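You operate a simulated robot arm through the tools that you are given. There is no shell and no other tool. Be economical: measure what you need, move in short steps, check, and stop when the job is done.

The job below is to be done with a simulated robot arm. You get a single attempt, and the scene is never put back.

Task
Plug the aerial in and switch the tuner on.
Fine: the black plug sits in the aerial socket by mistake: seat it in its rack hole, and the grey plug in the socket; shut the glass door again; the tuner stays on.

The check looks at the end state, three seconds after you hand in, the way a careful person would. Anything else that was tipped, shoved, dropped, spilled or broken makes it a failure.

Robot
A 6-joint arm with a two-finger parallel gripper, fixed in place. Base frame: the origin is at the foot of the arm, x ahead of it, y to its left, z up; the work surface is at about z = 750. Lengths are in mm, angles in degrees, forces in N, time in s.
With the tool pointing down near the work surface it reaches from about 320 to 700 mm from the base axis. Its first joint turns from -166.0 to 166.0 degrees. Payload 4.1 kg.
Tool frame: the origin (TCP) lies between the finger pads and is the grasp point; the fingertips stand 23 mm ahead of it; z points along the fingers, y is the line along which they close. The gripper opens to 94 mm. The fingers are 38 mm wide and 10 mm thick; the gripper's body (54 by 96 mm) begins 39 mm behind the TCP.
Orientation is that of the tool frame in the base frame, as a unit quaternion [x, y, z, w]. With the fingers straight down and closing along the base's y, the tool's x points along the base's -x, its y along +y and its z along -z.

Tools
- The arm moves only by the tool drive_tool. Its argument "increments" is a list of rows, each a list of 7 numbers: the shift along the base's x, y, z in mm, then the turn, a rotation vector about the base's x, y, z in degrees, then the opening, from 0 (shut) to 1 (fully open). In form: [[x, y, z, ax, ay, az, jaw], ...]. A call has 1 to 12 rows; each row shifts and turns the commanded pose from where the row before left it. A row lasts 0.2 s, in which the tool goes at most 50 mm and 8.6 degrees; a call with a longer step from one row to the next is refused whole, and so is a gripper value outside its range. Where a pose cannot be reached the arm comes as near as it can. A force on the tool above 60 N (or 10 N above the force at the start of the call, whichever is more), or a blocked arm, ends the call early, and 0.2 s more pass. Each finger travels about 45 mm/s and halts on what it meets, pressing with about 44 N; the grip force reading is that of the motor and also rises with nothing between the fingers. The clock runs only during rows and for 0.2 s after the last one: add rows that do not move to give the fingers time. It gives the time, the measured TCP pose, the force on the tool (base axes), the opening and the grip force at its end, in the units of the frame above (readings bear some noise), and new pictures: "show" is both (left out), scene, wrist or none.
- Cameras (640 x 400 px; columns grow to the right, rows downward): "scene" is fixed at [399.8, 649.4, 1194.2]; the picture's right is [-1.00, -0.07, 0.00], its down [-0.03, 0.36, -0.93] and it looks along [0.07, -0.93, -0.36] (base axes); focal length 360 px, centre (320, 200). "wrist" rides on the gripper at [-39, 0, -44] in the tool frame; the picture's right is [0.00, -1.00, 0.00], its down [0.97, 0.00, -0.24] and it looks along [0.24, 0.00, 0.97] (tool axes); focal length 218 px, centre (320, 200). There is no depth. A picture from a camera that has moved, and an enlarged one, comes with that camera's place and axes in the base frame and with its lens.
- slide_trunk(by): slides the trunk up (or, below 0, down) by that many mm; the arm rides with it, the base frame stays. It gives what a move gives, with no picture.
- inspect(camera, box): a new picture of the part [left, top, right, bottom] of that camera's present view, enlarged. It takes no simulated time.
- close_job(): hands the job in; it is judged then, once.

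Go step by step. Nothing tells you positions but the pictures and the camera data: compare them with the known pose of the tool, close in by small moves and look again before you grip or let go. The budget is 120 turns and 150 pictures, counting those below and the enlarged ones. Unless the task says otherwise, let go and move clear before handing in, and close with one line.

The tools are called after "Call:" as a command line: name --pt "numbers of a row" for each row, then --argument value for the rest, lists and objects as JSON in quotes. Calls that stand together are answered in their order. drive_tool: Moves the arm, as the interface text tells. Its arguments: {"type":"object","properties":{"increments":{"type":"array"},"show":{"type":"string","enum":["both","scene","wrist","none"]}},"required":["increments"]} The other tools are called the same way: slide_trunk (by) slides the trunk up or down; inspect (camera, box) takes an enlarged picture of a part of a camera's view; close_job () hands the job in.

At the start:

```text
time: 0.0
eef_pos: [187.3, -455.5, 1069.5]
tool_rot: [0.0, 1.0, 0.0, 0.0]
contact_force: [-0.2, -0.1, -0.4]
width: 93.8
grip_force: 0.1
trunk travel left (down, up): [-425.0, 165.0]
```

scene: 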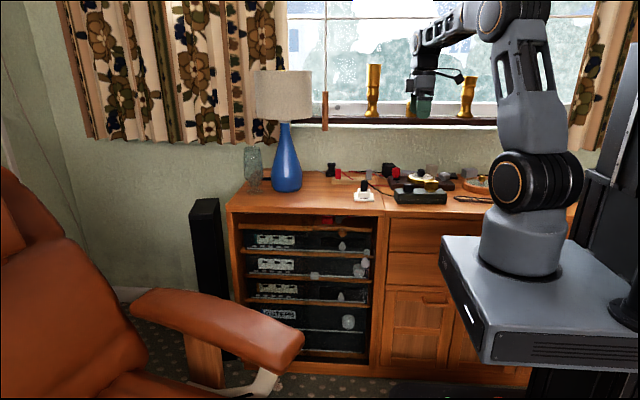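
wrist: 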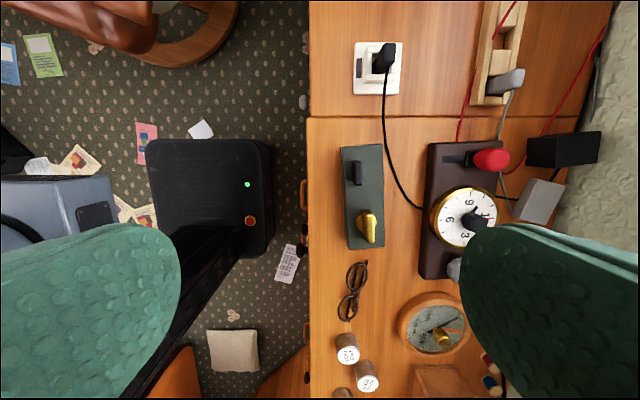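

I see a cabinet top with a white socket holding a black plug, a rack with a grey plug, and some tuner-like devices. I'll look closer before moving.

Call:
inspect --camera "wrist" --box '[320, 0, 620, 190]'

Call:
inspect --camera "wrist" --box '[310, 130, 550, 400]'

Call:
inspect --camera "scene" --box '[310, 140, 510, 220]'

Call:
inspect --camera "scene" --box '[220, 180, 400, 370]'

```text
2.11 times, centred on (470, 95) of wrist
camera zoom: at [225.8, -455.2, 1113.1], right [0.0, -1.0, 0.0], down [-0.97, 0.0, 0.24], along [-0.24, 0.0, -0.97], focal length 460 px, centre (4, 421)
```

zoom: 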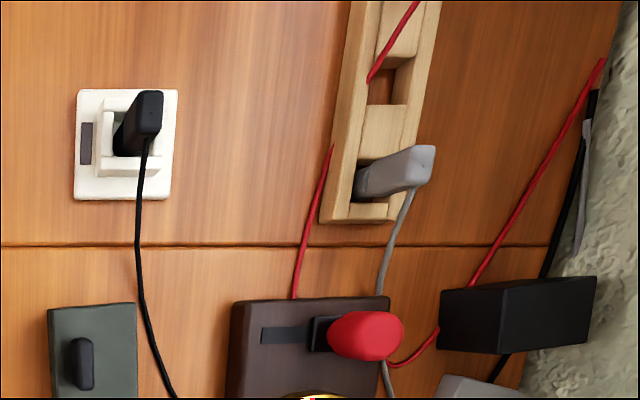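

```text
1.48 times, centred on (430, 265) of wrist
camera zoom: at [225.8, -455.2, 1113.1], right [0.0, -1.0, 0.0], down [-0.97, 0.0, 0.24], along [-0.24, 0.0, -0.97], focal length 323 px, centre (157, 104)
```

zoom: 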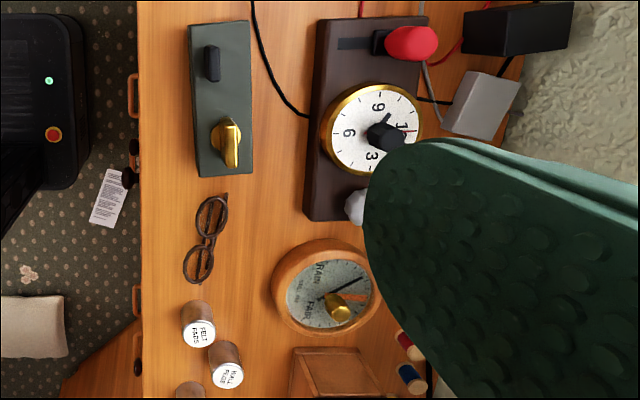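

```text
3.20 times, centred on (410, 180) of scene
camera zoom: at [399.8, 649.4, 1194.2], right [-1.0, -0.07, 0.0], down [-0.03, 0.36, -0.93], along [0.07, -0.93, -0.36], focal length 1151 px, centre (32, 264)
```

zoom: 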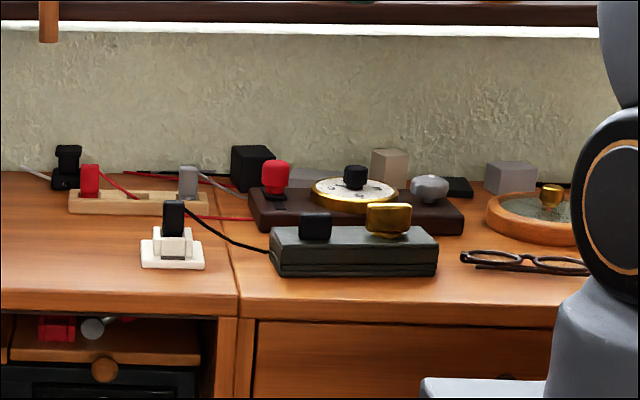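

```text
2.11 times, centred on (310, 275) of scene
camera zoom: at [399.8, 649.4, 1194.2], right [-1.0, -0.07, 0.0], down [-0.03, 0.36, -0.93], along [0.07, -0.93, -0.36], focal length 757 px, centre (341, 42)
```

zoom: 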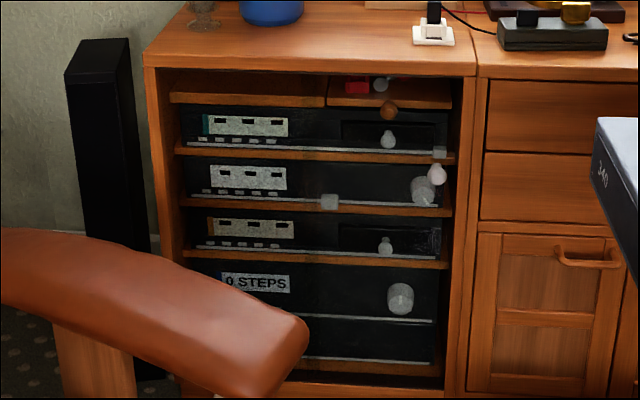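

I need the detail of the cabinet's front to find the tuner, its switch and the glass door.

Call:
inspect --camera "scene" --box '[230, 205, 390, 305]'

Call:
inspect --camera "scene" --box '[300, 210, 390, 266]'

Call:
inspect --camera "scene" --box '[230, 210, 320, 266]'

Call:
inspect --camera "scene" --box '[230, 270, 390, 370]'

```text
4.00 times, centred on (310, 255) of scene
camera zoom: at [399.8, 649.4, 1194.2], right [-1.0, -0.07, 0.0], down [-0.03, 0.36, -0.93], along [0.07, -0.93, -0.36], focal length 1438 px, centre (360, -20)
```

zoom: 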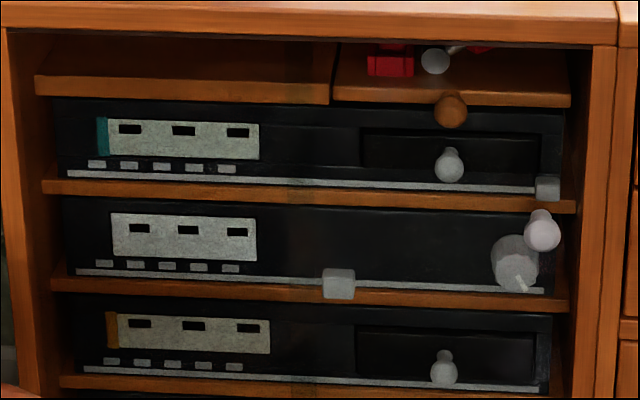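

```text
7.11 times, centred on (345, 238) of scene
camera zoom: at [399.8, 649.4, 1194.2], right [-1.0, -0.07, 0.0], down [-0.03, 0.36, -0.93], along [0.07, -0.93, -0.36], focal length 2557 px, centre (142, -70)
```

zoom: 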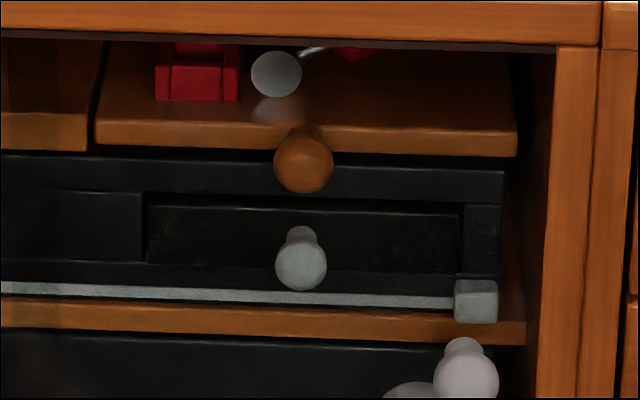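

```text
7.11 times, centred on (275, 238) of scene
camera zoom: at [399.8, 649.4, 1194.2], right [-1.0, -0.07, 0.0], down [-0.03, 0.36, -0.93], along [0.07, -0.93, -0.36], focal length 2557 px, centre (640, -70)
```

zoom: 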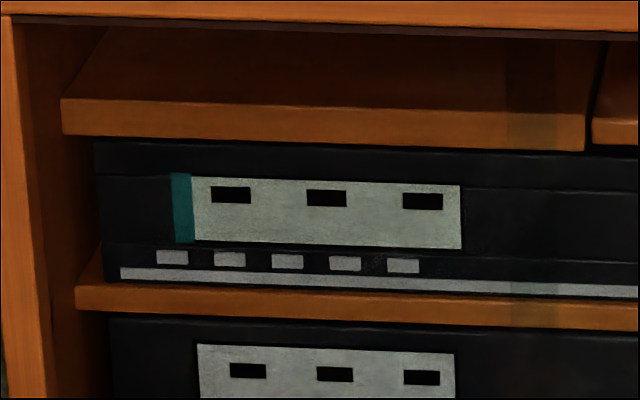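

```text
4.00 times, centred on (310, 320) of scene
camera zoom: at [399.8, 649.4, 1194.2], right [-1.0, -0.07, 0.0], down [-0.03, 0.36, -0.93], along [0.07, -0.93, -0.36], focal length 1438 px, centre (360, -280)
```

zoom: 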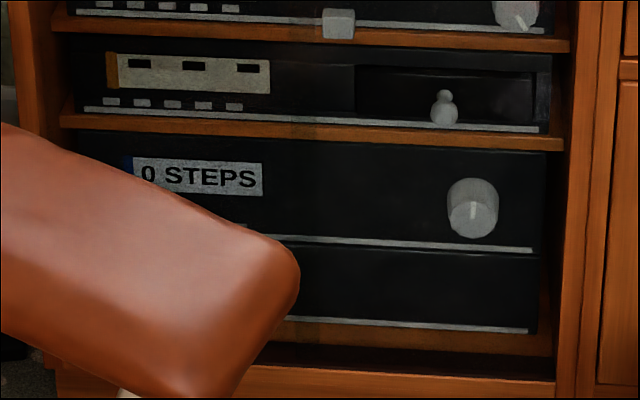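

The cabinet seems to have sliding glass panes with devices behind; the plugs are near (333,-540) in the socket and (305,-705) in the rack. I'll first go over the socket and rack for a better look and to test reach.

Call:
drive_tool --pt "25 -35 -30 0 0 0 1" --pt "25 -35 -30 0 0 0 1" --pt "25 -35 -30 0 0 0 1" --pt "0 -40 -20 0 0 0 1" --pt "0 -30 0 0 0 0 1"

```text
refused: row 1 steps farther than a row can; nothing moved
```

The step was slightly too long, so I'll split it.

Call:
drive_tool --pt "20 -30 -25 0 0 0 1" --pt "20 -30 -25 0 0 0 1" --pt "20 -35 -25 0 0 0 1" --pt "10 -40 -25 0 0 0 1" --pt "0 -40 -10 0 0 0 1"

```text
time: 1.2
eef_pos: [252.4, -606.3, 958.5]
tool_rot: [0.0, 1.0, 0.001, 0.0]
contact_force: [-0.1, 0.1, 0.3]
width: 94.0
grip_force: 0.1
out of reach, approached as far as the arm can: row 5
trunk travel left (down, up): [-425.0, 165.0]
camera wrist: at [291.2, -605.1, 1002.6], right [0.0, -1.0, 0.0], down [-0.97, 0.0, 0.24], along [-0.24, 0.0, -0.97], focal length 218 px, centre (320, 200)
```

scene: 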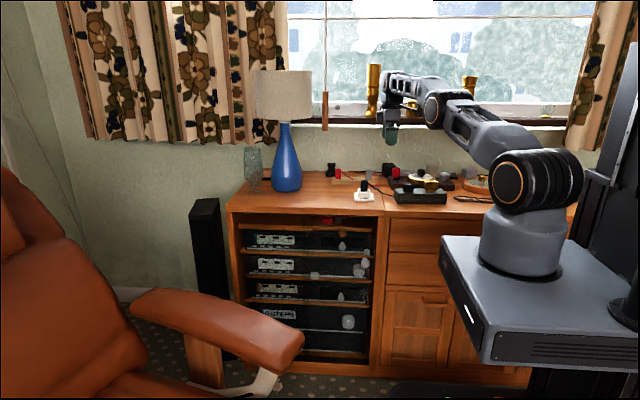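
wrist: 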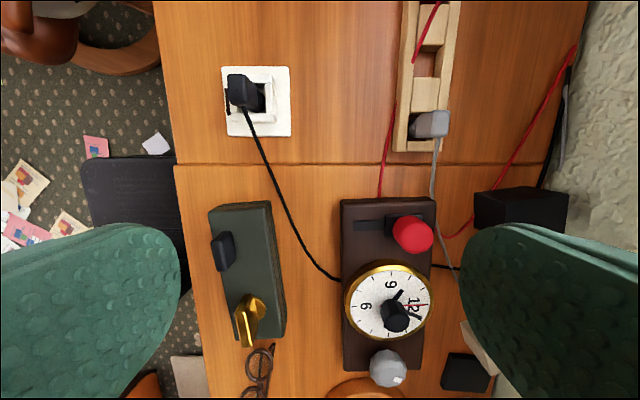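

Reach ended at about y=-606 at this height; the plugs stand on the top left. I'll inspect the rack and socket from here and raise the trunk to gain reach.

Call:
inspect --camera "wrist" --box '[380, 0, 480, 160]'

Call:
inspect --camera "wrist" --box '[200, 50, 310, 150]'

Call:
inspect --camera "scene" --box '[320, 155, 400, 205]'

Call:
slide_trunk --by 100

```text
2.50 times, centred on (430, 80) of wrist
camera zoom: at [291.2, -605.1, 1002.6], right [0.0, -1.0, 0.0], down [-0.97, 0.0, 0.24], along [-0.24, 0.0, -0.97], focal length 546 px, centre (45, 500)
```

zoom: 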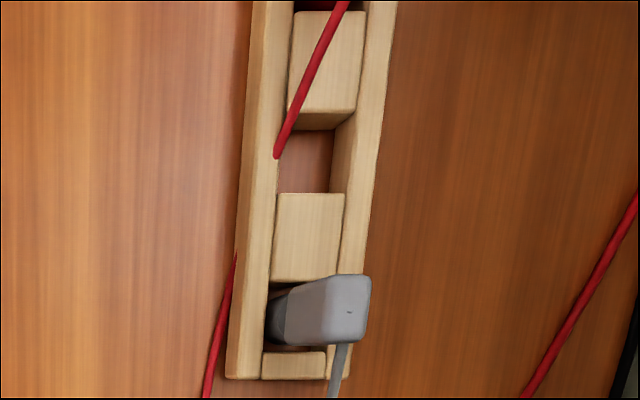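

```text
4.00 times, centred on (255, 100) of wrist
camera zoom: at [291.2, -605.1, 1002.6], right [0.0, -1.0, 0.0], down [-0.97, 0.0, 0.24], along [-0.24, 0.0, -0.97], focal length 873 px, centre (580, 600)
```

zoom: 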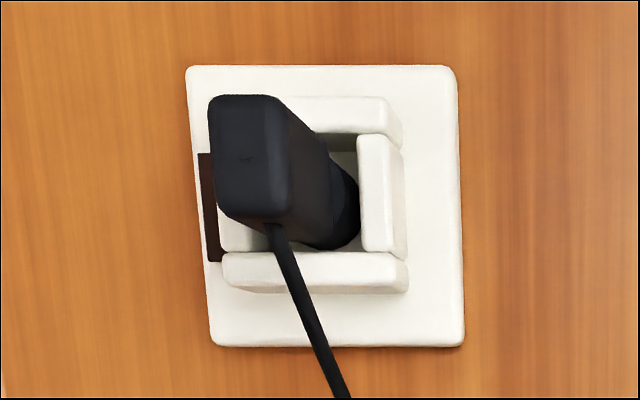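

```text
8.00 times, centred on (360, 180) of scene
camera zoom: at [399.8, 649.4, 1194.2], right [-1.0, -0.07, 0.0], down [-0.03, 0.36, -0.93], along [0.07, -0.93, -0.36], focal length 2877 px, centre (0, 360)
```

zoom: 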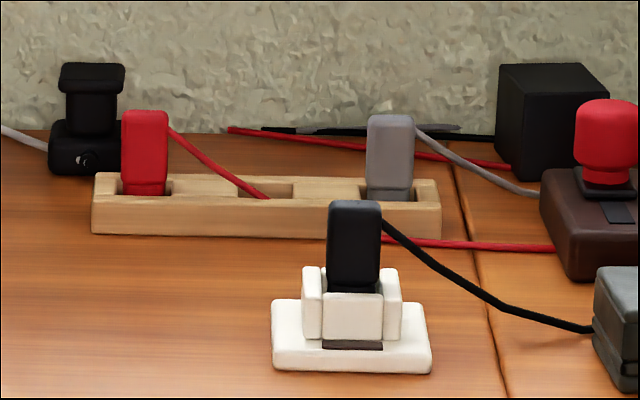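

```text
time: 2.5
eef_pos: [250.5, -605.9, 1058.4]
tool_rot: [0.0, 1.0, 0.0, 0.0]
contact_force: [0.1, 0.2, -0.3]
width: 93.9
grip_force: 0.0
trunk travel left (down, up): [-525.0, 65.0]
```

The rack has three holes: red, an empty middle one (about (367,-705)) for the black plug, and grey at about (313,-701). Now I test the reach over the rack with the trunk raised.

Call:
drive_tool --pt "15 -10 -40 0 0 0 1" --pt "15 -10 -40 0 0 0 1" --pt "15 -20 -40 0 0 0 1" --pt "15 -30 -20 0 0 0 1" --pt "10 -30 -10 0 0 0 1"

```text
time: 3.7
eef_pos: [284.7, -613.0, 931.3]
tool_rot: [0.0, 1.0, 0.001, -0.001]
contact_force: [0.3, -0.4, 0.5]
width: 94.0
grip_force: 0.0
out of reach, approached as far as the arm can: row 1, 2, 3, 4, 5
trunk travel left (down, up): [-525.0, 65.0]
camera wrist: at [324.4, -611.2, 974.1], right [0.0, -1.0, 0.0], down [-0.97, 0.0, 0.24], along [-0.24, 0.0, -0.97], focal length 218 px, centre (320, 200)
```

scene: 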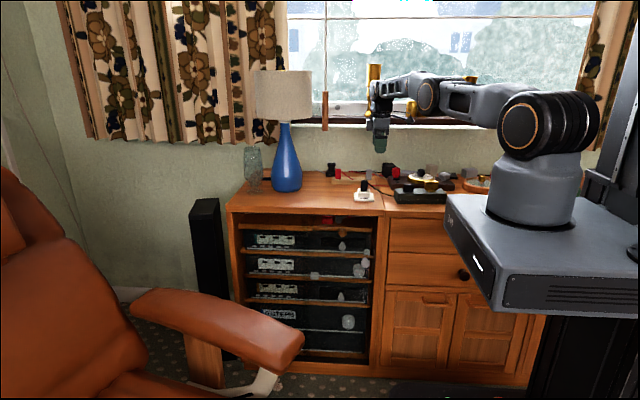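
wrist: 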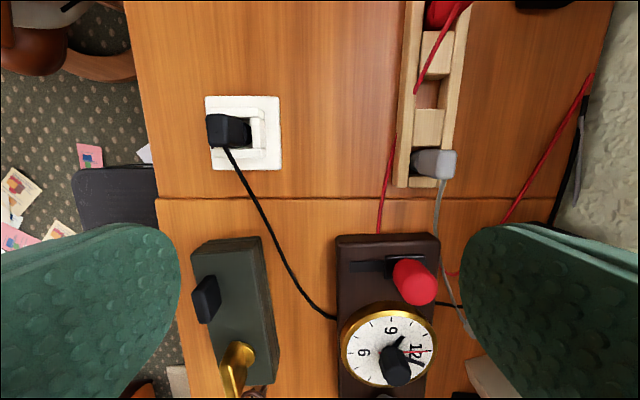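

Tool-down reach ends near radius 680, so the rack needs a tool leaning outward, closing along x. I'll yaw the tool by -90° while pulling back to about y=-540.

Call:
drive_tool --pt "0 10 0 0 0 -8.2 1" --pt "0 10 0 0 0 -8.2 1" --pt "0 10 0 0 0 -8.2 1" --pt "0 10 0 0 0 -8.2 1" --pt "0 10 0 0 0 -8.2 1" --pt "0 10 0 0 0 -8.2 1" --pt "0 10 0 0 0 -8.2 1" --pt "0 10 0 0 0 -8.2 1" --pt "0 10 0 0 0 -8.2 1" --pt "0 10 0 0 0 -8.2 1" --pt "0 10 0 0 0 -8 1" --show "wrist"

```text
time: 6.1
eef_pos: [284.8, -502.2, 930.1]
tool_rot: [0.709, 0.706, 0.001, 0.001]
contact_force: [-0.1, 0.2, 0.2]
width: 93.9
grip_force: 0.0
trunk travel left (down, up): [-525.0, 65.0]
camera wrist: at [285.1, -541.1, 974.5], right [-1.0, 0.0, 0.0], down [0.0, 0.97, 0.24], along [0.0, 0.24, -0.97], focal length 218 px, centre (320, 200)
```

wrist: 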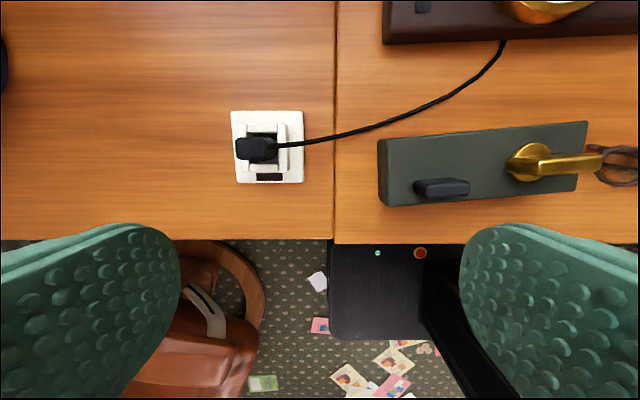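

Yaw is good. Now I lean the tool 32° outward and go toward the rack at safe height, to learn if it can be reached.

Call:
drive_tool --pt "15 -25 -5 -8 0 0 1" --pt "15 -25 -5 -8 0 0 1" --pt "15 -25 -5 -8 0 0 1" --pt "15 -30 -5 -8 0 0 1" --pt "10 -30 0 0 0 0 1" --pt "10 -35 0 0 0 0 1" --pt "0 -35 0 0 0 0 1"

```text
time: 7.7
eef_pos: [353.9, -675.0, 919.3]
tool_rot: [0.68, 0.68, -0.194, 0.193]
contact_force: [-0.3, 0.8, 0.4]
width: 94.1
grip_force: 0.1
out of reach, approached as far as the arm can: row 6, 7
trunk travel left (down, up): [-525.0, 65.0]
camera wrist: at [354.7, -684.5, 976.7], right [-1.0, 0.0, 0.0], down [0.0, 0.95, -0.31], along [0.0, -0.31, -0.95], focal length 218 px, centre (320, 200)
```

scene: 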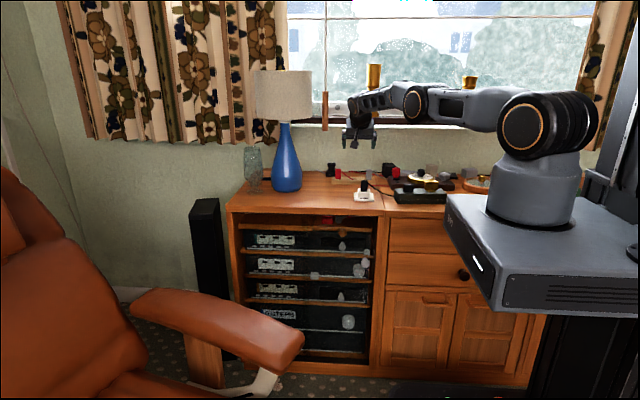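
wrist: 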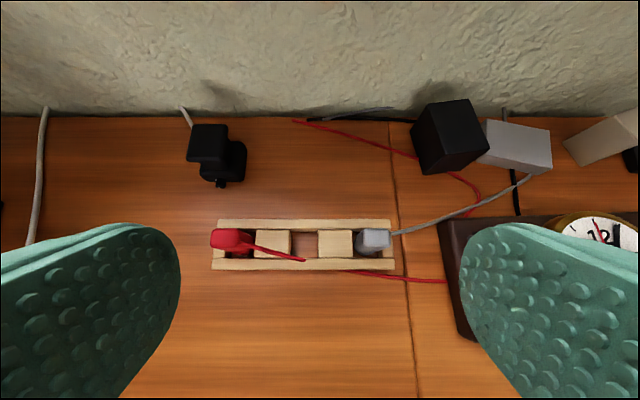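

The rack is clear in view: middle hole near (369,-708), grey at (315,-708). I need more lean (about 56°) and a lower trunk; I back off, lean further, then lower the trunk.

Call:
drive_tool --pt "0 45 15 -8 0 0 1" --pt "0 45 15 -8 0 0 1" --pt "-5 45 15 -8 0 0 1" --pt "-5 45 15 0 0 0 0.7" --pt "-5 45 15 0 0 0 0.7" --show "none"

Call:
slide_trunk --by -130

Call:
drive_tool --pt "0 0 0 0 0 0 0.7"

```text
time: 8.9
eef_pos: [341.2, -448.6, 995.2]
tool_rot: [0.625, 0.624, -0.332, 0.332]
contact_force: [0.6, -0.2, -0.1]
width: 66.0
grip_force: 0.1
trunk travel left (down, up): [-525.0, 65.0]
```

```text
time: 10.5
eef_pos: [341.8, -449.1, 864.2]
tool_rot: [0.625, 0.624, -0.332, 0.331]
contact_force: [-0.3, -0.5, -0.3]
width: 65.7
grip_force: 0.0
trunk travel left (down, up): [-395.0, 195.0]
```

```text
time: 10.9
eef_pos: [342.3, -449.6, 865.2]
tool_rot: [0.625, 0.624, -0.333, 0.332]
contact_force: [-0.1, -0.6, -0.1]
width: 65.7
grip_force: 0.1
trunk travel left (down, up): [-395.0, 195.0]
camera wrist: at [342.0, -433.3, 921.2], right [-1.0, 0.0, 0.0], down [0.0, 0.74, -0.67], along [0.0, -0.67, -0.74], focal length 218 px, centre (320, 200)
```

scene: 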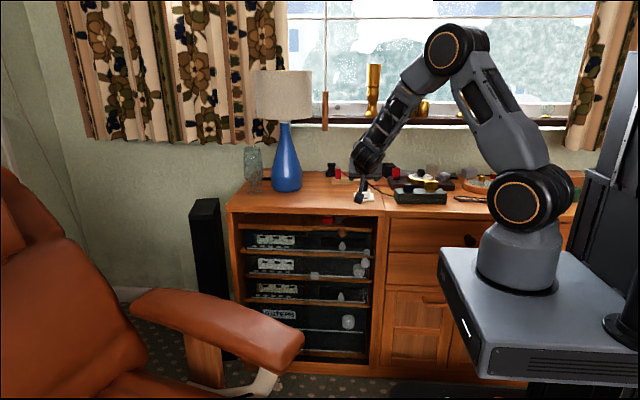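
wrist: 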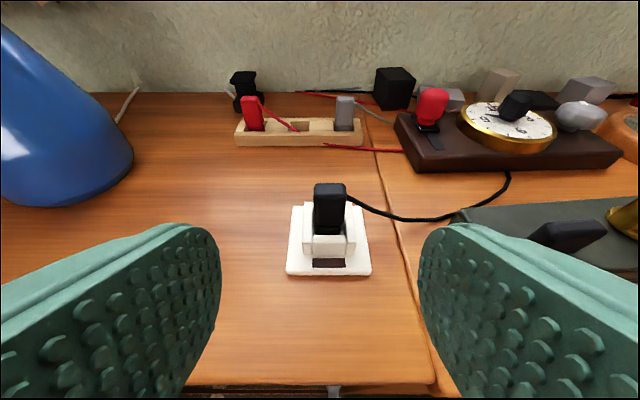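

The black plug is at about (336,-540), spanning z 771–814 above the socket. Before gripping I verify that the leaned tool reaches over the rack hole, staying above the plugs.

Call:
drive_tool --pt "5 -45 0 0 0 0 0.7" --pt "5 -45 0 0 0 0 0.7" --pt "5 -45 0 0 0 0 0.7" --pt "5 -45 0 0 0 0 0.7" --pt "5 -45 -5 0 0 0 0.7" --pt "2 -25 -5 0 0 0 0.7"

```text
time: 12.3
eef_pos: [370.2, -700.7, 854.6]
tool_rot: [0.625, 0.625, -0.331, 0.331]
contact_force: [0.7, 0.0, 0.6]
width: 65.8
grip_force: 0.0
trunk travel left (down, up): [-395.0, 195.0]
camera wrist: at [368.9, -684.2, 911.2], right [-1.0, 0.0, 0.0], down [0.0, 0.74, -0.67], along [0.0, -0.67, -0.74], focal length 218 px, centre (320, 200)
```

scene: 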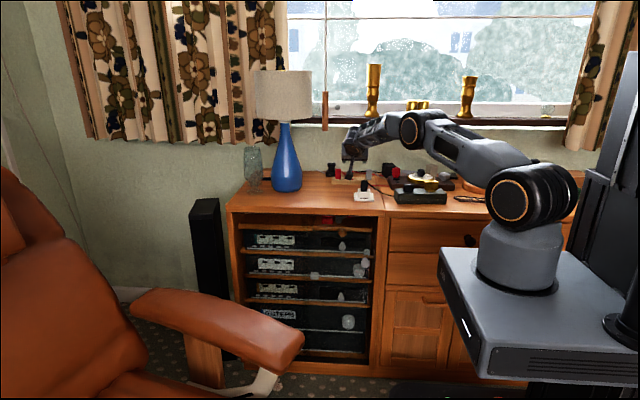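
wrist: 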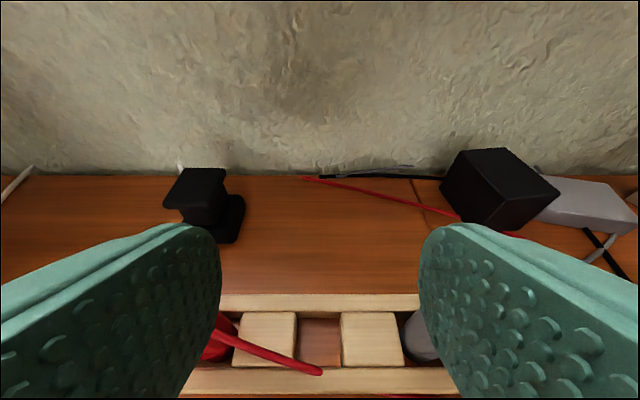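

Reach is fine, and the hole is at about (369,-707.5). Now back to the black plug, down in front of it, to look before closing in.

Call:
drive_tool --pt "-8 45 0 0 0 0 0.6" --pt "-8 45 0 0 0 0 0.6" --pt "-8 45 0 0 0 0 0.6" --pt "-7 45 0 0 0 0 0.6" --pt "-3 40 -8 0 0 0 0.6" --pt "0 0 -40 0 0 0 0.6" --pt "0 0 0 0 0 0 0.6"

```text
time: 13.9
eef_pos: [334.9, -478.2, 805.0]
tool_rot: [0.624, 0.624, -0.332, 0.332]
contact_force: [-0.5, -0.4, -0.1]
width: 56.3
grip_force: 0.0
trunk travel left (down, up): [-395.0, 195.0]
camera wrist: at [335.1, -462.7, 862.2], right [-1.0, 0.0, 0.0], down [0.0, 0.74, -0.67], along [0.0, -0.67, -0.74], focal length 218 px, centre (320, 200)
```

scene: 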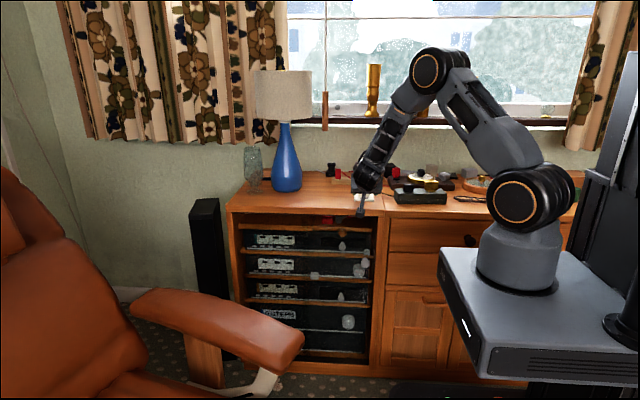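
wrist: 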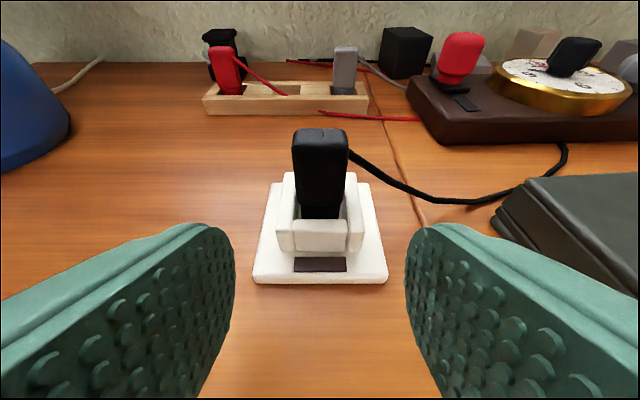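

The plug is centred between the fingers at x≈335. I advance 53 mm to straddle it, without closing.

Call:
drive_tool --pt "0 -27 0 0 0 0 0.6" --pt "0 -26 0 0 0 0 0.6"

```text
time: 14.5
eef_pos: [335.0, -531.2, 806.2]
tool_rot: [0.624, 0.624, -0.331, 0.333]
contact_force: [-0.1, -0.4, 0.7]
width: 56.5
grip_force: 0.1
trunk travel left (down, up): [-395.0, 195.0]
camera wrist: at [334.8, -516.5, 862.7], right [-1.0, 0.0, 0.0], down [0.0, 0.74, -0.67], along [0.0, -0.67, -0.74], focal length 218 px, centre (320, 200)
```

scene: 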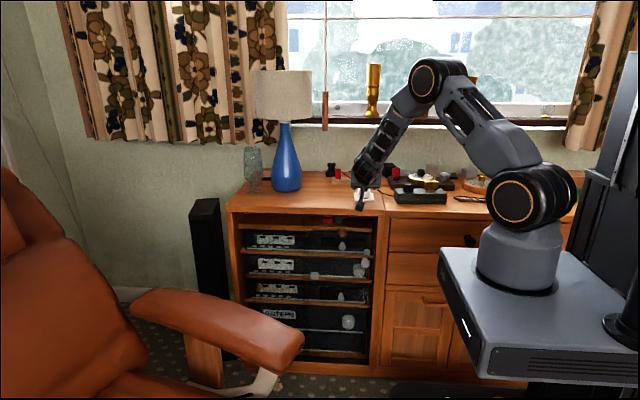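
wrist: 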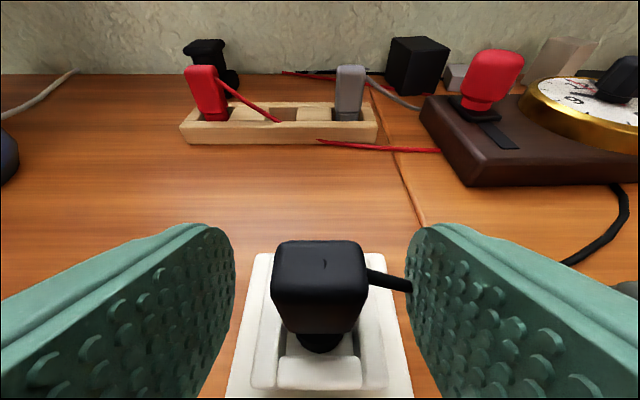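

The fingers straddle the plug (centre about y=-541). I move 4 mm further and close.

Call:
drive_tool --pt "0 -4 -2 0 0 0 0.6" --pt "0 0 0 0 0 0 0.4" --pt "0 0 0 0 0 0 0.1" --pt "0 0 0 0 0 0 0.1" --pt "0 0 0 0 0 0 0.1"

```text
time: 15.7
eef_pos: [334.7, -535.4, 805.9]
tool_rot: [0.626, 0.624, -0.332, 0.331]
contact_force: [-0.9, 0.1, -0.4]
width: 41.8
grip_force: 45.5
trunk travel left (down, up): [-395.0, 195.0]
camera wrist: at [335.0, -520.3, 861.0], right [-1.0, 0.0, 0.0], down [0.0, 0.74, -0.67], along [0.0, -0.67, -0.74], focal length 218 px, centre (320, 200)
```

scene: 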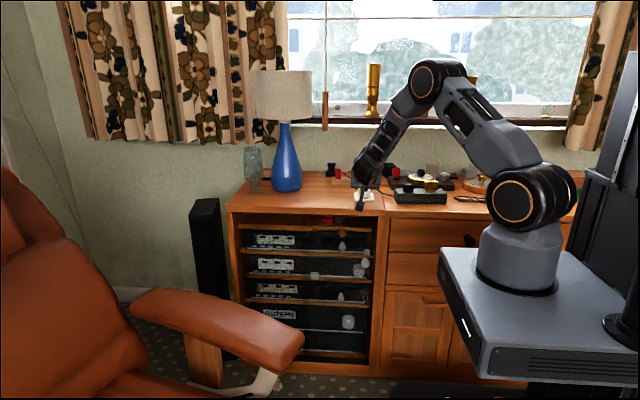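
wrist: 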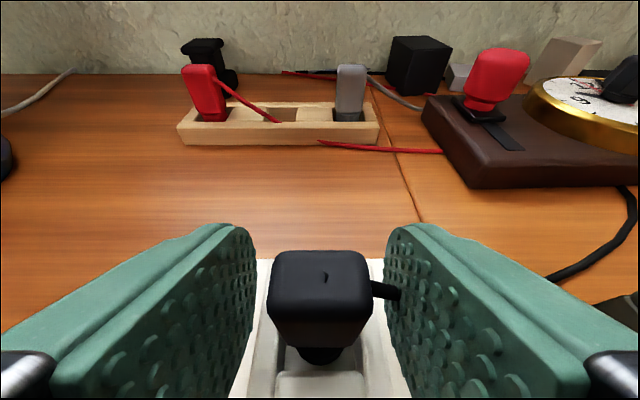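

The fingers stopped at 41.8 mm with balanced force: their lower corners seem to be touching the socket's raised walls, not the plug. I open, raise 9 mm, and close again.

Call:
drive_tool --pt "0 0 0 0 0 0 0.55" --pt "0 0 0 0 0 0 0.55" --pt "0 0 9 0 0 0 0.55" --pt "0 0 0 0 0 0 0.1" --pt "0 0 0 0 0 0 0.1" --pt "0 0 0 0 0 0 0.1" --pt "0 0 0 0 0 0 0.1"

```text
time: 17.3
eef_pos: [334.6, -534.8, 813.1]
tool_rot: [0.625, 0.623, -0.333, 0.332]
contact_force: [-1.1, 0.4, -0.4]
width: 20.4
grip_force: 44.0
trunk travel left (down, up): [-395.0, 195.0]
camera wrist: at [335.1, -520.3, 870.2], right [-1.0, 0.0, 0.0], down [0.0, 0.74, -0.67], along [0.0, -0.67, -0.74], focal length 218 px, centre (320, 200)
```

scene: 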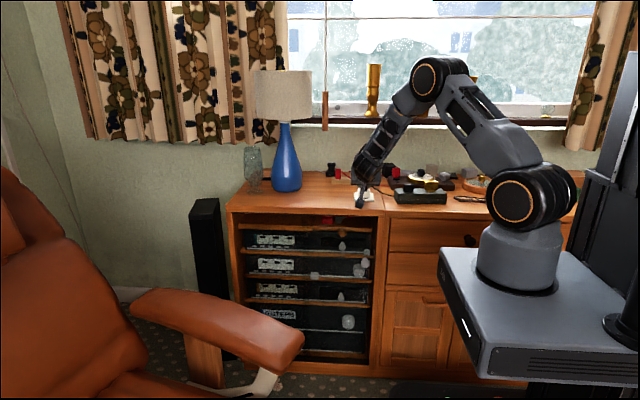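
wrist: 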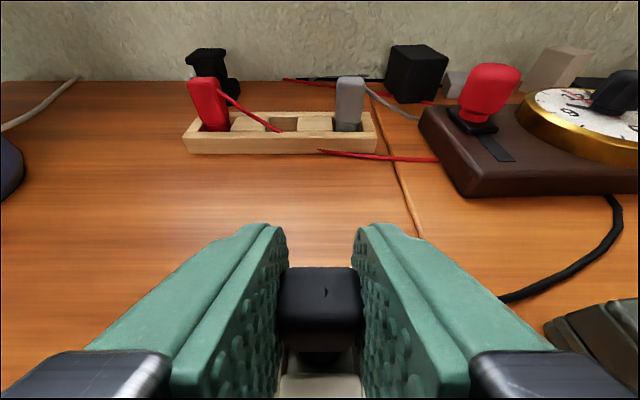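

The grip is on the plug now (20.4 mm) and the cable is no obstacle. I lift it straight up 50 mm.

Call:
drive_tool --pt "0 0 5 0 0 0 0.1" --pt "0 0 10 0 0 0 0.1" --pt "0 0 15 0 0 0 0.1" --pt "0 0 20 0 0 0 0.1"

```text
time: 18.3
eef_pos: [334.9, -535.6, 862.7]
tool_rot: [0.625, 0.624, -0.332, 0.332]
contact_force: [0.0, 0.2, 0.6]
width: 20.2
grip_force: 44.3
trunk travel left (down, up): [-395.0, 195.0]
camera wrist: at [334.8, -519.5, 920.6], right [-1.0, 0.0, 0.0], down [0.0, 0.74, -0.67], along [0.0, -0.67, -0.74], focal length 218 px, centre (320, 200)
```

scene: 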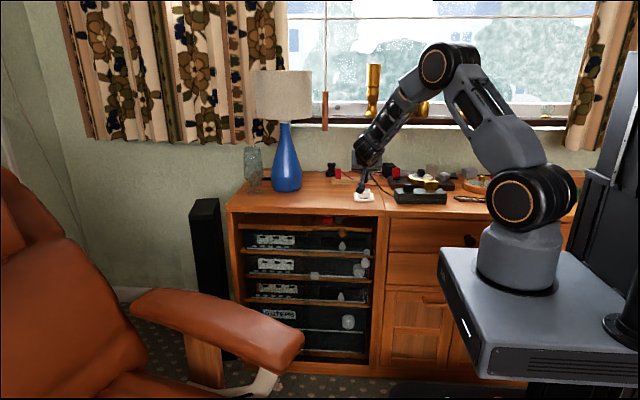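
wrist: 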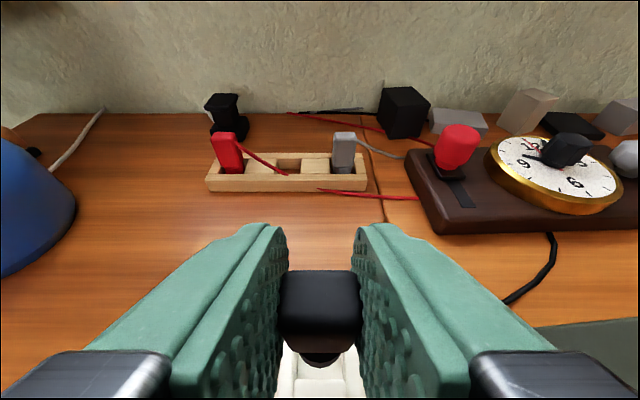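

The plug came out cleanly. I carry it over the middle hole, staying high.

Call:
drive_tool --pt "10 -35 8 0 0 0 0.1" --pt "12 -40 0 0 0 0 0.1" --pt "12 -40 0 0 0 0 0.1" --pt "0 -35 0 0 0 0 0.1" --pt "0 -16 0 0 0 0 0.1" --pt "0 0 0 0 0 0 0.1"

```text
time: 19.7
eef_pos: [369.6, -701.7, 872.6]
tool_rot: [0.625, 0.624, -0.332, 0.332]
contact_force: [0.2, 0.4, -1.5]
width: 20.0
grip_force: 43.4
trunk travel left (down, up): [-395.0, 195.0]
camera wrist: at [368.7, -685.9, 928.7], right [-1.0, 0.0, 0.0], down [0.0, 0.74, -0.67], along [0.0, -0.67, -0.74], focal length 218 px, centre (320, 200)
```

scene: 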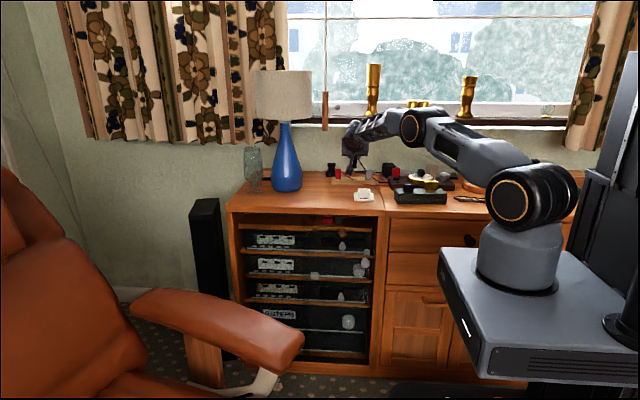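
wrist: 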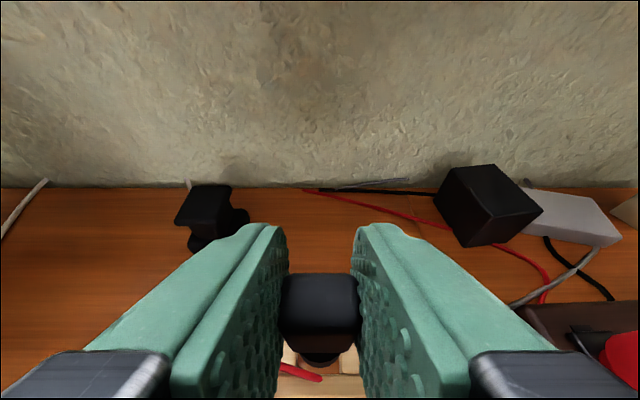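

Aligned from measurements (hole centre ≈(369,-708), plug 5 mm ahead of TCP). I descend partway and look.

Call:
drive_tool --pt "-0.5 -1 -15 0 0 0 0.1" --pt "0 0 -15 0 0 0 0.1" --pt "0 0 -10 0 0 0 0.1" --pt "0 0 0 0 0 0 0.1" --show "wrist"

Call:
inspect --camera "scene" --box '[320, 145, 400, 195]'

```text
time: 20.7
eef_pos: [369.0, -703.5, 830.5]
tool_rot: [0.624, 0.625, -0.331, 0.333]
contact_force: [0.4, -0.4, -0.1]
width: 20.0
grip_force: 43.8
trunk travel left (down, up): [-395.0, 195.0]
camera wrist: at [368.4, -687.1, 888.3], right [-1.0, 0.0, 0.0], down [0.0, 0.74, -0.67], along [0.0, -0.67, -0.74], focal length 218 px, centre (320, 200)
```

wrist: 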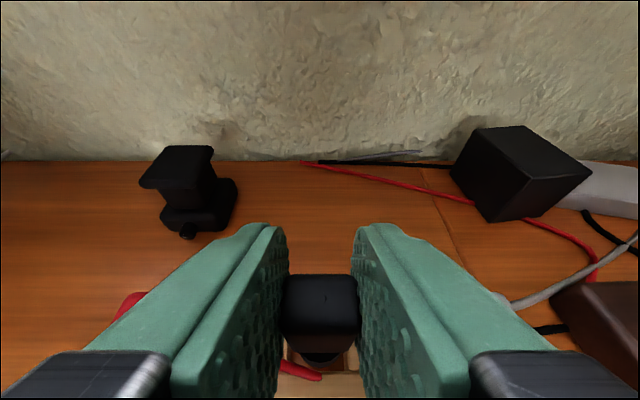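

```text
8.00 times, centred on (360, 170) of scene
camera zoom: at [399.8, 649.4, 1194.2], right [-1.0, -0.07, 0.0], down [-0.03, 0.36, -0.93], along [0.07, -0.93, -0.36], focal length 2877 px, centre (0, 440)
```

zoom: 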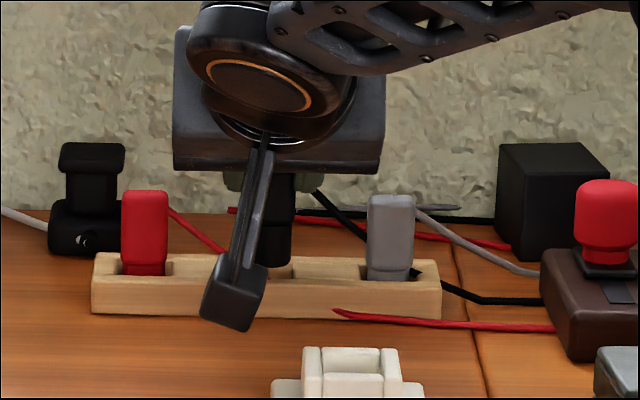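

The plug is over the hole with its bottom about at the rack top. I continue down slowly.

Call:
drive_tool --pt "0 0 -6 0 0 0 0.1" --pt "0 0 -6 0 0 0 0.1" --pt "0 0 -4 0 0 0 0.1" --pt "0 0 0 0 0 0 0.1" --show "wrist"

Call:
inspect --camera "scene" --box '[320, 145, 400, 195]'

```text
time: 21.7
eef_pos: [368.8, -702.7, 816.0]
tool_rot: [0.625, 0.624, -0.332, 0.332]
contact_force: [1.0, -0.1, -0.5]
width: 20.3
grip_force: 44.5
trunk travel left (down, up): [-395.0, 195.0]
camera wrist: at [368.4, -687.3, 872.4], right [-1.0, 0.0, 0.0], down [0.0, 0.74, -0.67], along [0.0, -0.67, -0.74], focal length 218 px, centre (320, 200)
```

wrist: 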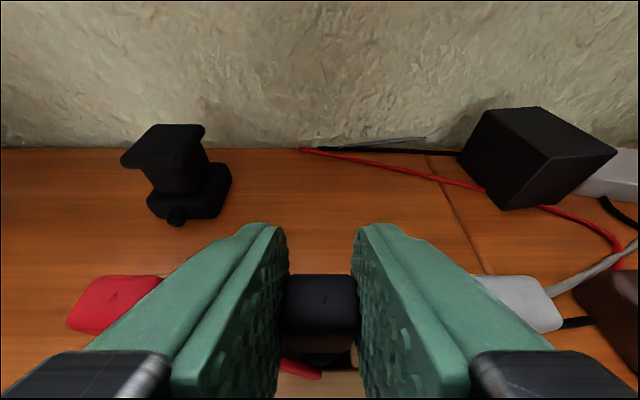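

```text
8.00 times, centred on (360, 170) of scene
camera zoom: at [399.8, 649.4, 1194.2], right [-1.0, -0.07, 0.0], down [-0.03, 0.36, -0.93], along [0.07, -0.93, -0.36], focal length 2877 px, centre (0, 440)
```

zoom: 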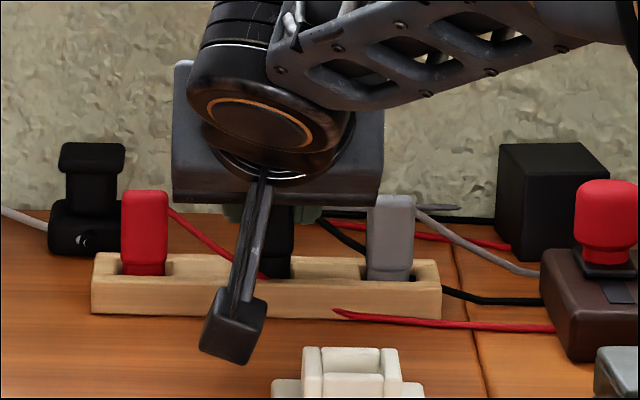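

No contact yet; I continue down in small steps until it seats.

Call:
drive_tool --pt "0 0 -3 0 0 0 0.1" --pt "0 0 -3 0 0 0 0.1" --pt "0 0 0 0 0 0 0.1" --show "wrist"

```text
time: 22.5
eef_pos: [368.1, -702.5, 809.7]
tool_rot: [0.625, 0.624, -0.332, 0.332]
contact_force: [0.6, -0.5, -0.5]
width: 20.1
grip_force: 43.3
trunk travel left (down, up): [-395.0, 195.0]
camera wrist: at [368.2, -687.4, 866.2], right [-1.0, 0.0, 0.0], down [0.0, 0.74, -0.67], along [0.0, -0.67, -0.74], focal length 218 px, centre (320, 200)
```

wrist: 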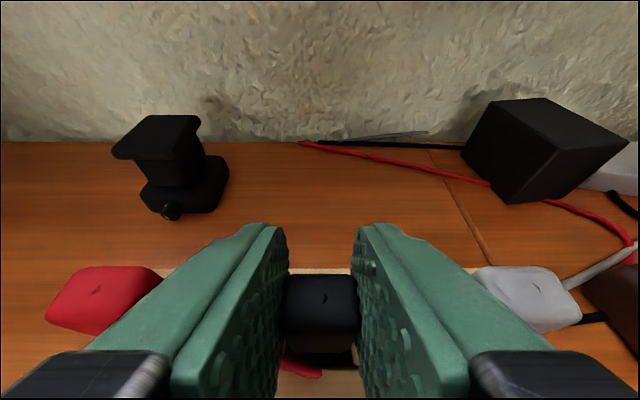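

Neighbouring plugs' tops are at about the same level as the black one; it seems about 2–3 mm too near me in y. I shift -2.5 mm and go down a bit further.

Call:
drive_tool --pt "0.5 -2.5 0 0 0 0 0.1" --pt "0 0 -2 0 0 0 0.1" --pt "0 0 -2 0 0 0 0.1" --pt "0 0 0 0 0 0 0.1" --show "wrist"

```text
time: 23.5
eef_pos: [368.9, -706.0, 808.3]
tool_rot: [0.624, 0.623, -0.333, 0.334]
contact_force: [0.4, 0.0, 14.2]
width: 20.1
grip_force: 44.4
trunk travel left (down, up): [-395.0, 195.0]
camera wrist: at [368.8, -689.7, 865.7], right [-1.0, 0.0, 0.0], down [0.0, 0.74, -0.67], along [0.0, -0.67, -0.74], focal length 218 px, centre (320, 200)
```

wrist: 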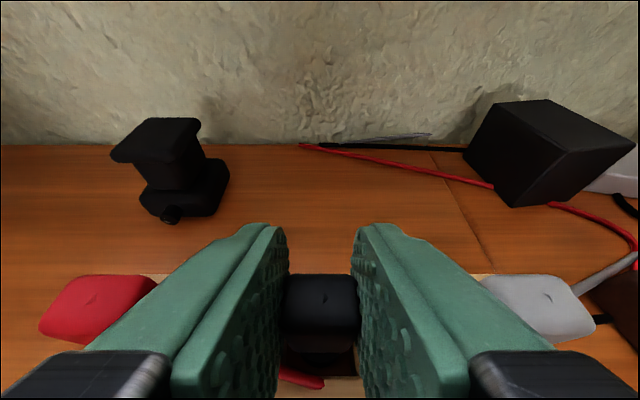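

Contact of 14 N and all three plug tops are level: the black plug is seated. I open moderately and rise.

Call:
drive_tool --pt "0 0 1 0 0 0 0.42" --pt "0 0 0 0 0 0 0.42" --pt "0 0 0 0 0 0 0.42" --pt "0 10 20 0 0 0 0.42" --pt "0 15 25 0 0 0 0.42" --pt "0 35 15 0 0 0 0.42"

Call:
inspect --camera "scene" --box '[320, 145, 400, 195]'

```text
time: 24.9
eef_pos: [369.3, -645.5, 866.4]
tool_rot: [0.624, 0.625, -0.332, 0.332]
contact_force: [-1.1, 0.3, 0.4]
width: 39.4
grip_force: 0.1
trunk travel left (down, up): [-395.0, 195.0]
camera wrist: at [369.8, -629.5, 923.4], right [-1.0, 0.0, 0.0], down [0.0, 0.74, -0.67], along [0.0, -0.67, -0.74], focal length 218 px, centre (320, 200)
```

scene: 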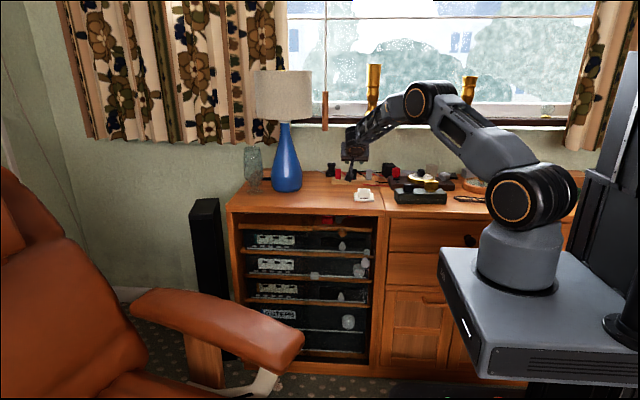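
wrist: 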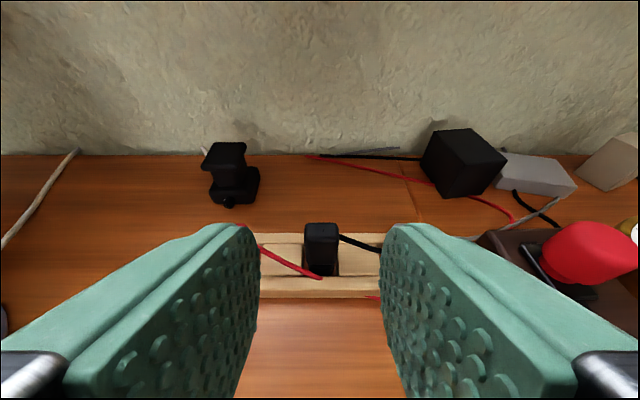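

```text
8.00 times, centred on (360, 170) of scene
camera zoom: at [399.8, 649.4, 1194.2], right [-1.0, -0.07, 0.0], down [-0.03, 0.36, -0.93], along [0.07, -0.93, -0.36], focal length 2877 px, centre (0, 440)
```

zoom: 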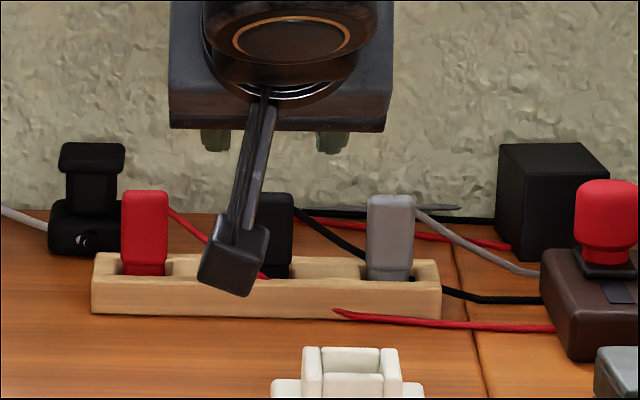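

The black plug is seated level with the others. Next the grey one at about (313.5,-708.5): move over it and straddle it.

Call:
drive_tool --pt "-28 0 0 0 0 0 0.45" --pt "-27.5 0 0 0 0 0 0.45" --pt "0 -30 0 0 0 0 0.45" --pt "0 -27 -14 0 0 0 0.45" --pt "0 0 0 0 0 0 0.45" --show "wrist"

```text
time: 26.1
eef_pos: [311.9, -703.4, 853.3]
tool_rot: [0.624, 0.624, -0.332, 0.332]
contact_force: [0.2, -0.9, -0.1]
width: 42.4
grip_force: 0.1
trunk travel left (down, up): [-395.0, 195.0]
camera wrist: at [313.2, -687.5, 909.3], right [-1.0, 0.0, 0.0], down [0.0, 0.74, -0.67], along [0.0, -0.67, -0.74], focal length 218 px, centre (320, 200)
```

wrist: 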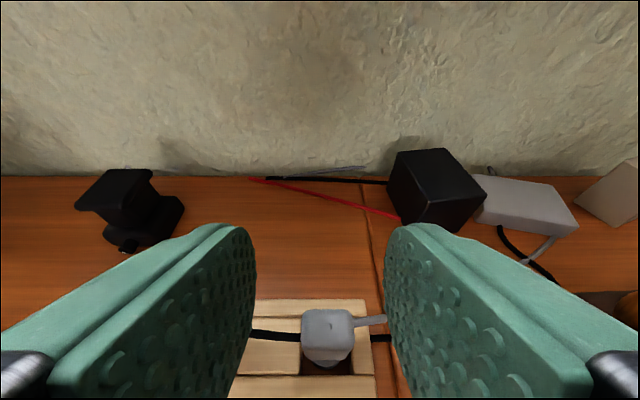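

The grey plug is ~3 mm to the right of centre. I correct x and descend to straddle it.

Call:
drive_tool --pt "-3 -1 -15 0 0 0 0.45" --pt "0 0 -15 0 0 0 0.45" --pt "0 0 -11 0 0 0 0.45" --pt "0 0 0 0 0 0 0.45" --show "wrist"

```text
time: 27.1
eef_pos: [310.8, -704.8, 812.5]
tool_rot: [0.625, 0.623, -0.333, 0.332]
contact_force: [-0.7, -0.7, 0.0]
width: 42.3
grip_force: 0.0
trunk travel left (down, up): [-395.0, 195.0]
camera wrist: at [310.1, -688.5, 868.8], right [-1.0, 0.0, 0.0], down [0.0, 0.74, -0.67], along [0.0, -0.67, -0.74], focal length 218 px, centre (320, 200)
```

wrist: 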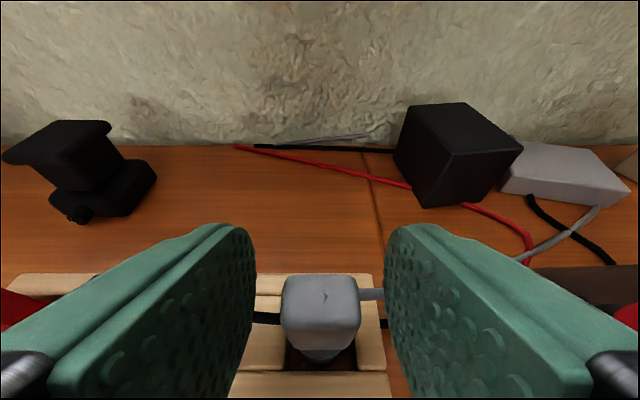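

Centred. I close on the grey plug and lift it.

Call:
drive_tool --pt "0 0 0 0 0 0 0.1" --pt "0 0 0 0 0 0 0.1" --pt "0 0 0 0 0 0 0.1" --pt "0 0 5 0 0 0 0.1" --pt "0 0 12 0 0 0 0.1" --pt "0 0 20 0 0 0 0.1" --pt "0 0 20 0 0 0 0.1"

```text
time: 28.7
eef_pos: [309.5, -703.8, 870.1]
tool_rot: [0.624, 0.624, -0.332, 0.331]
contact_force: [-0.3, -0.5, -0.8]
width: 19.5
grip_force: 44.4
trunk travel left (down, up): [-395.0, 195.0]
camera wrist: at [310.2, -688.3, 925.4], right [-1.0, 0.0, 0.0], down [0.0, 0.74, -0.67], along [0.0, -0.67, -0.74], focal length 218 px, centre (320, 200)
```

scene: 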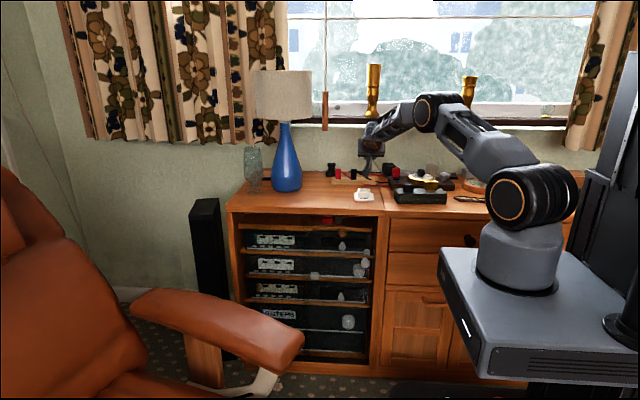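
wrist: 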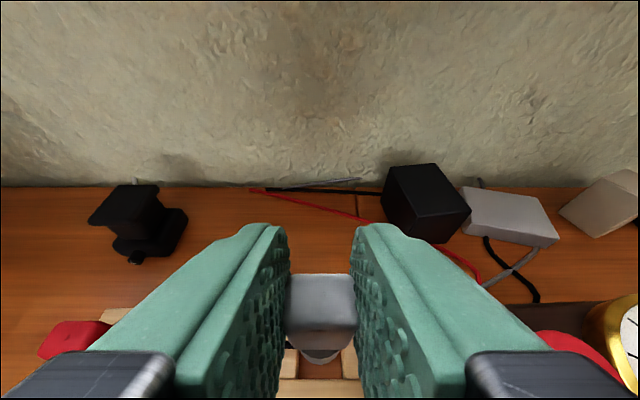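

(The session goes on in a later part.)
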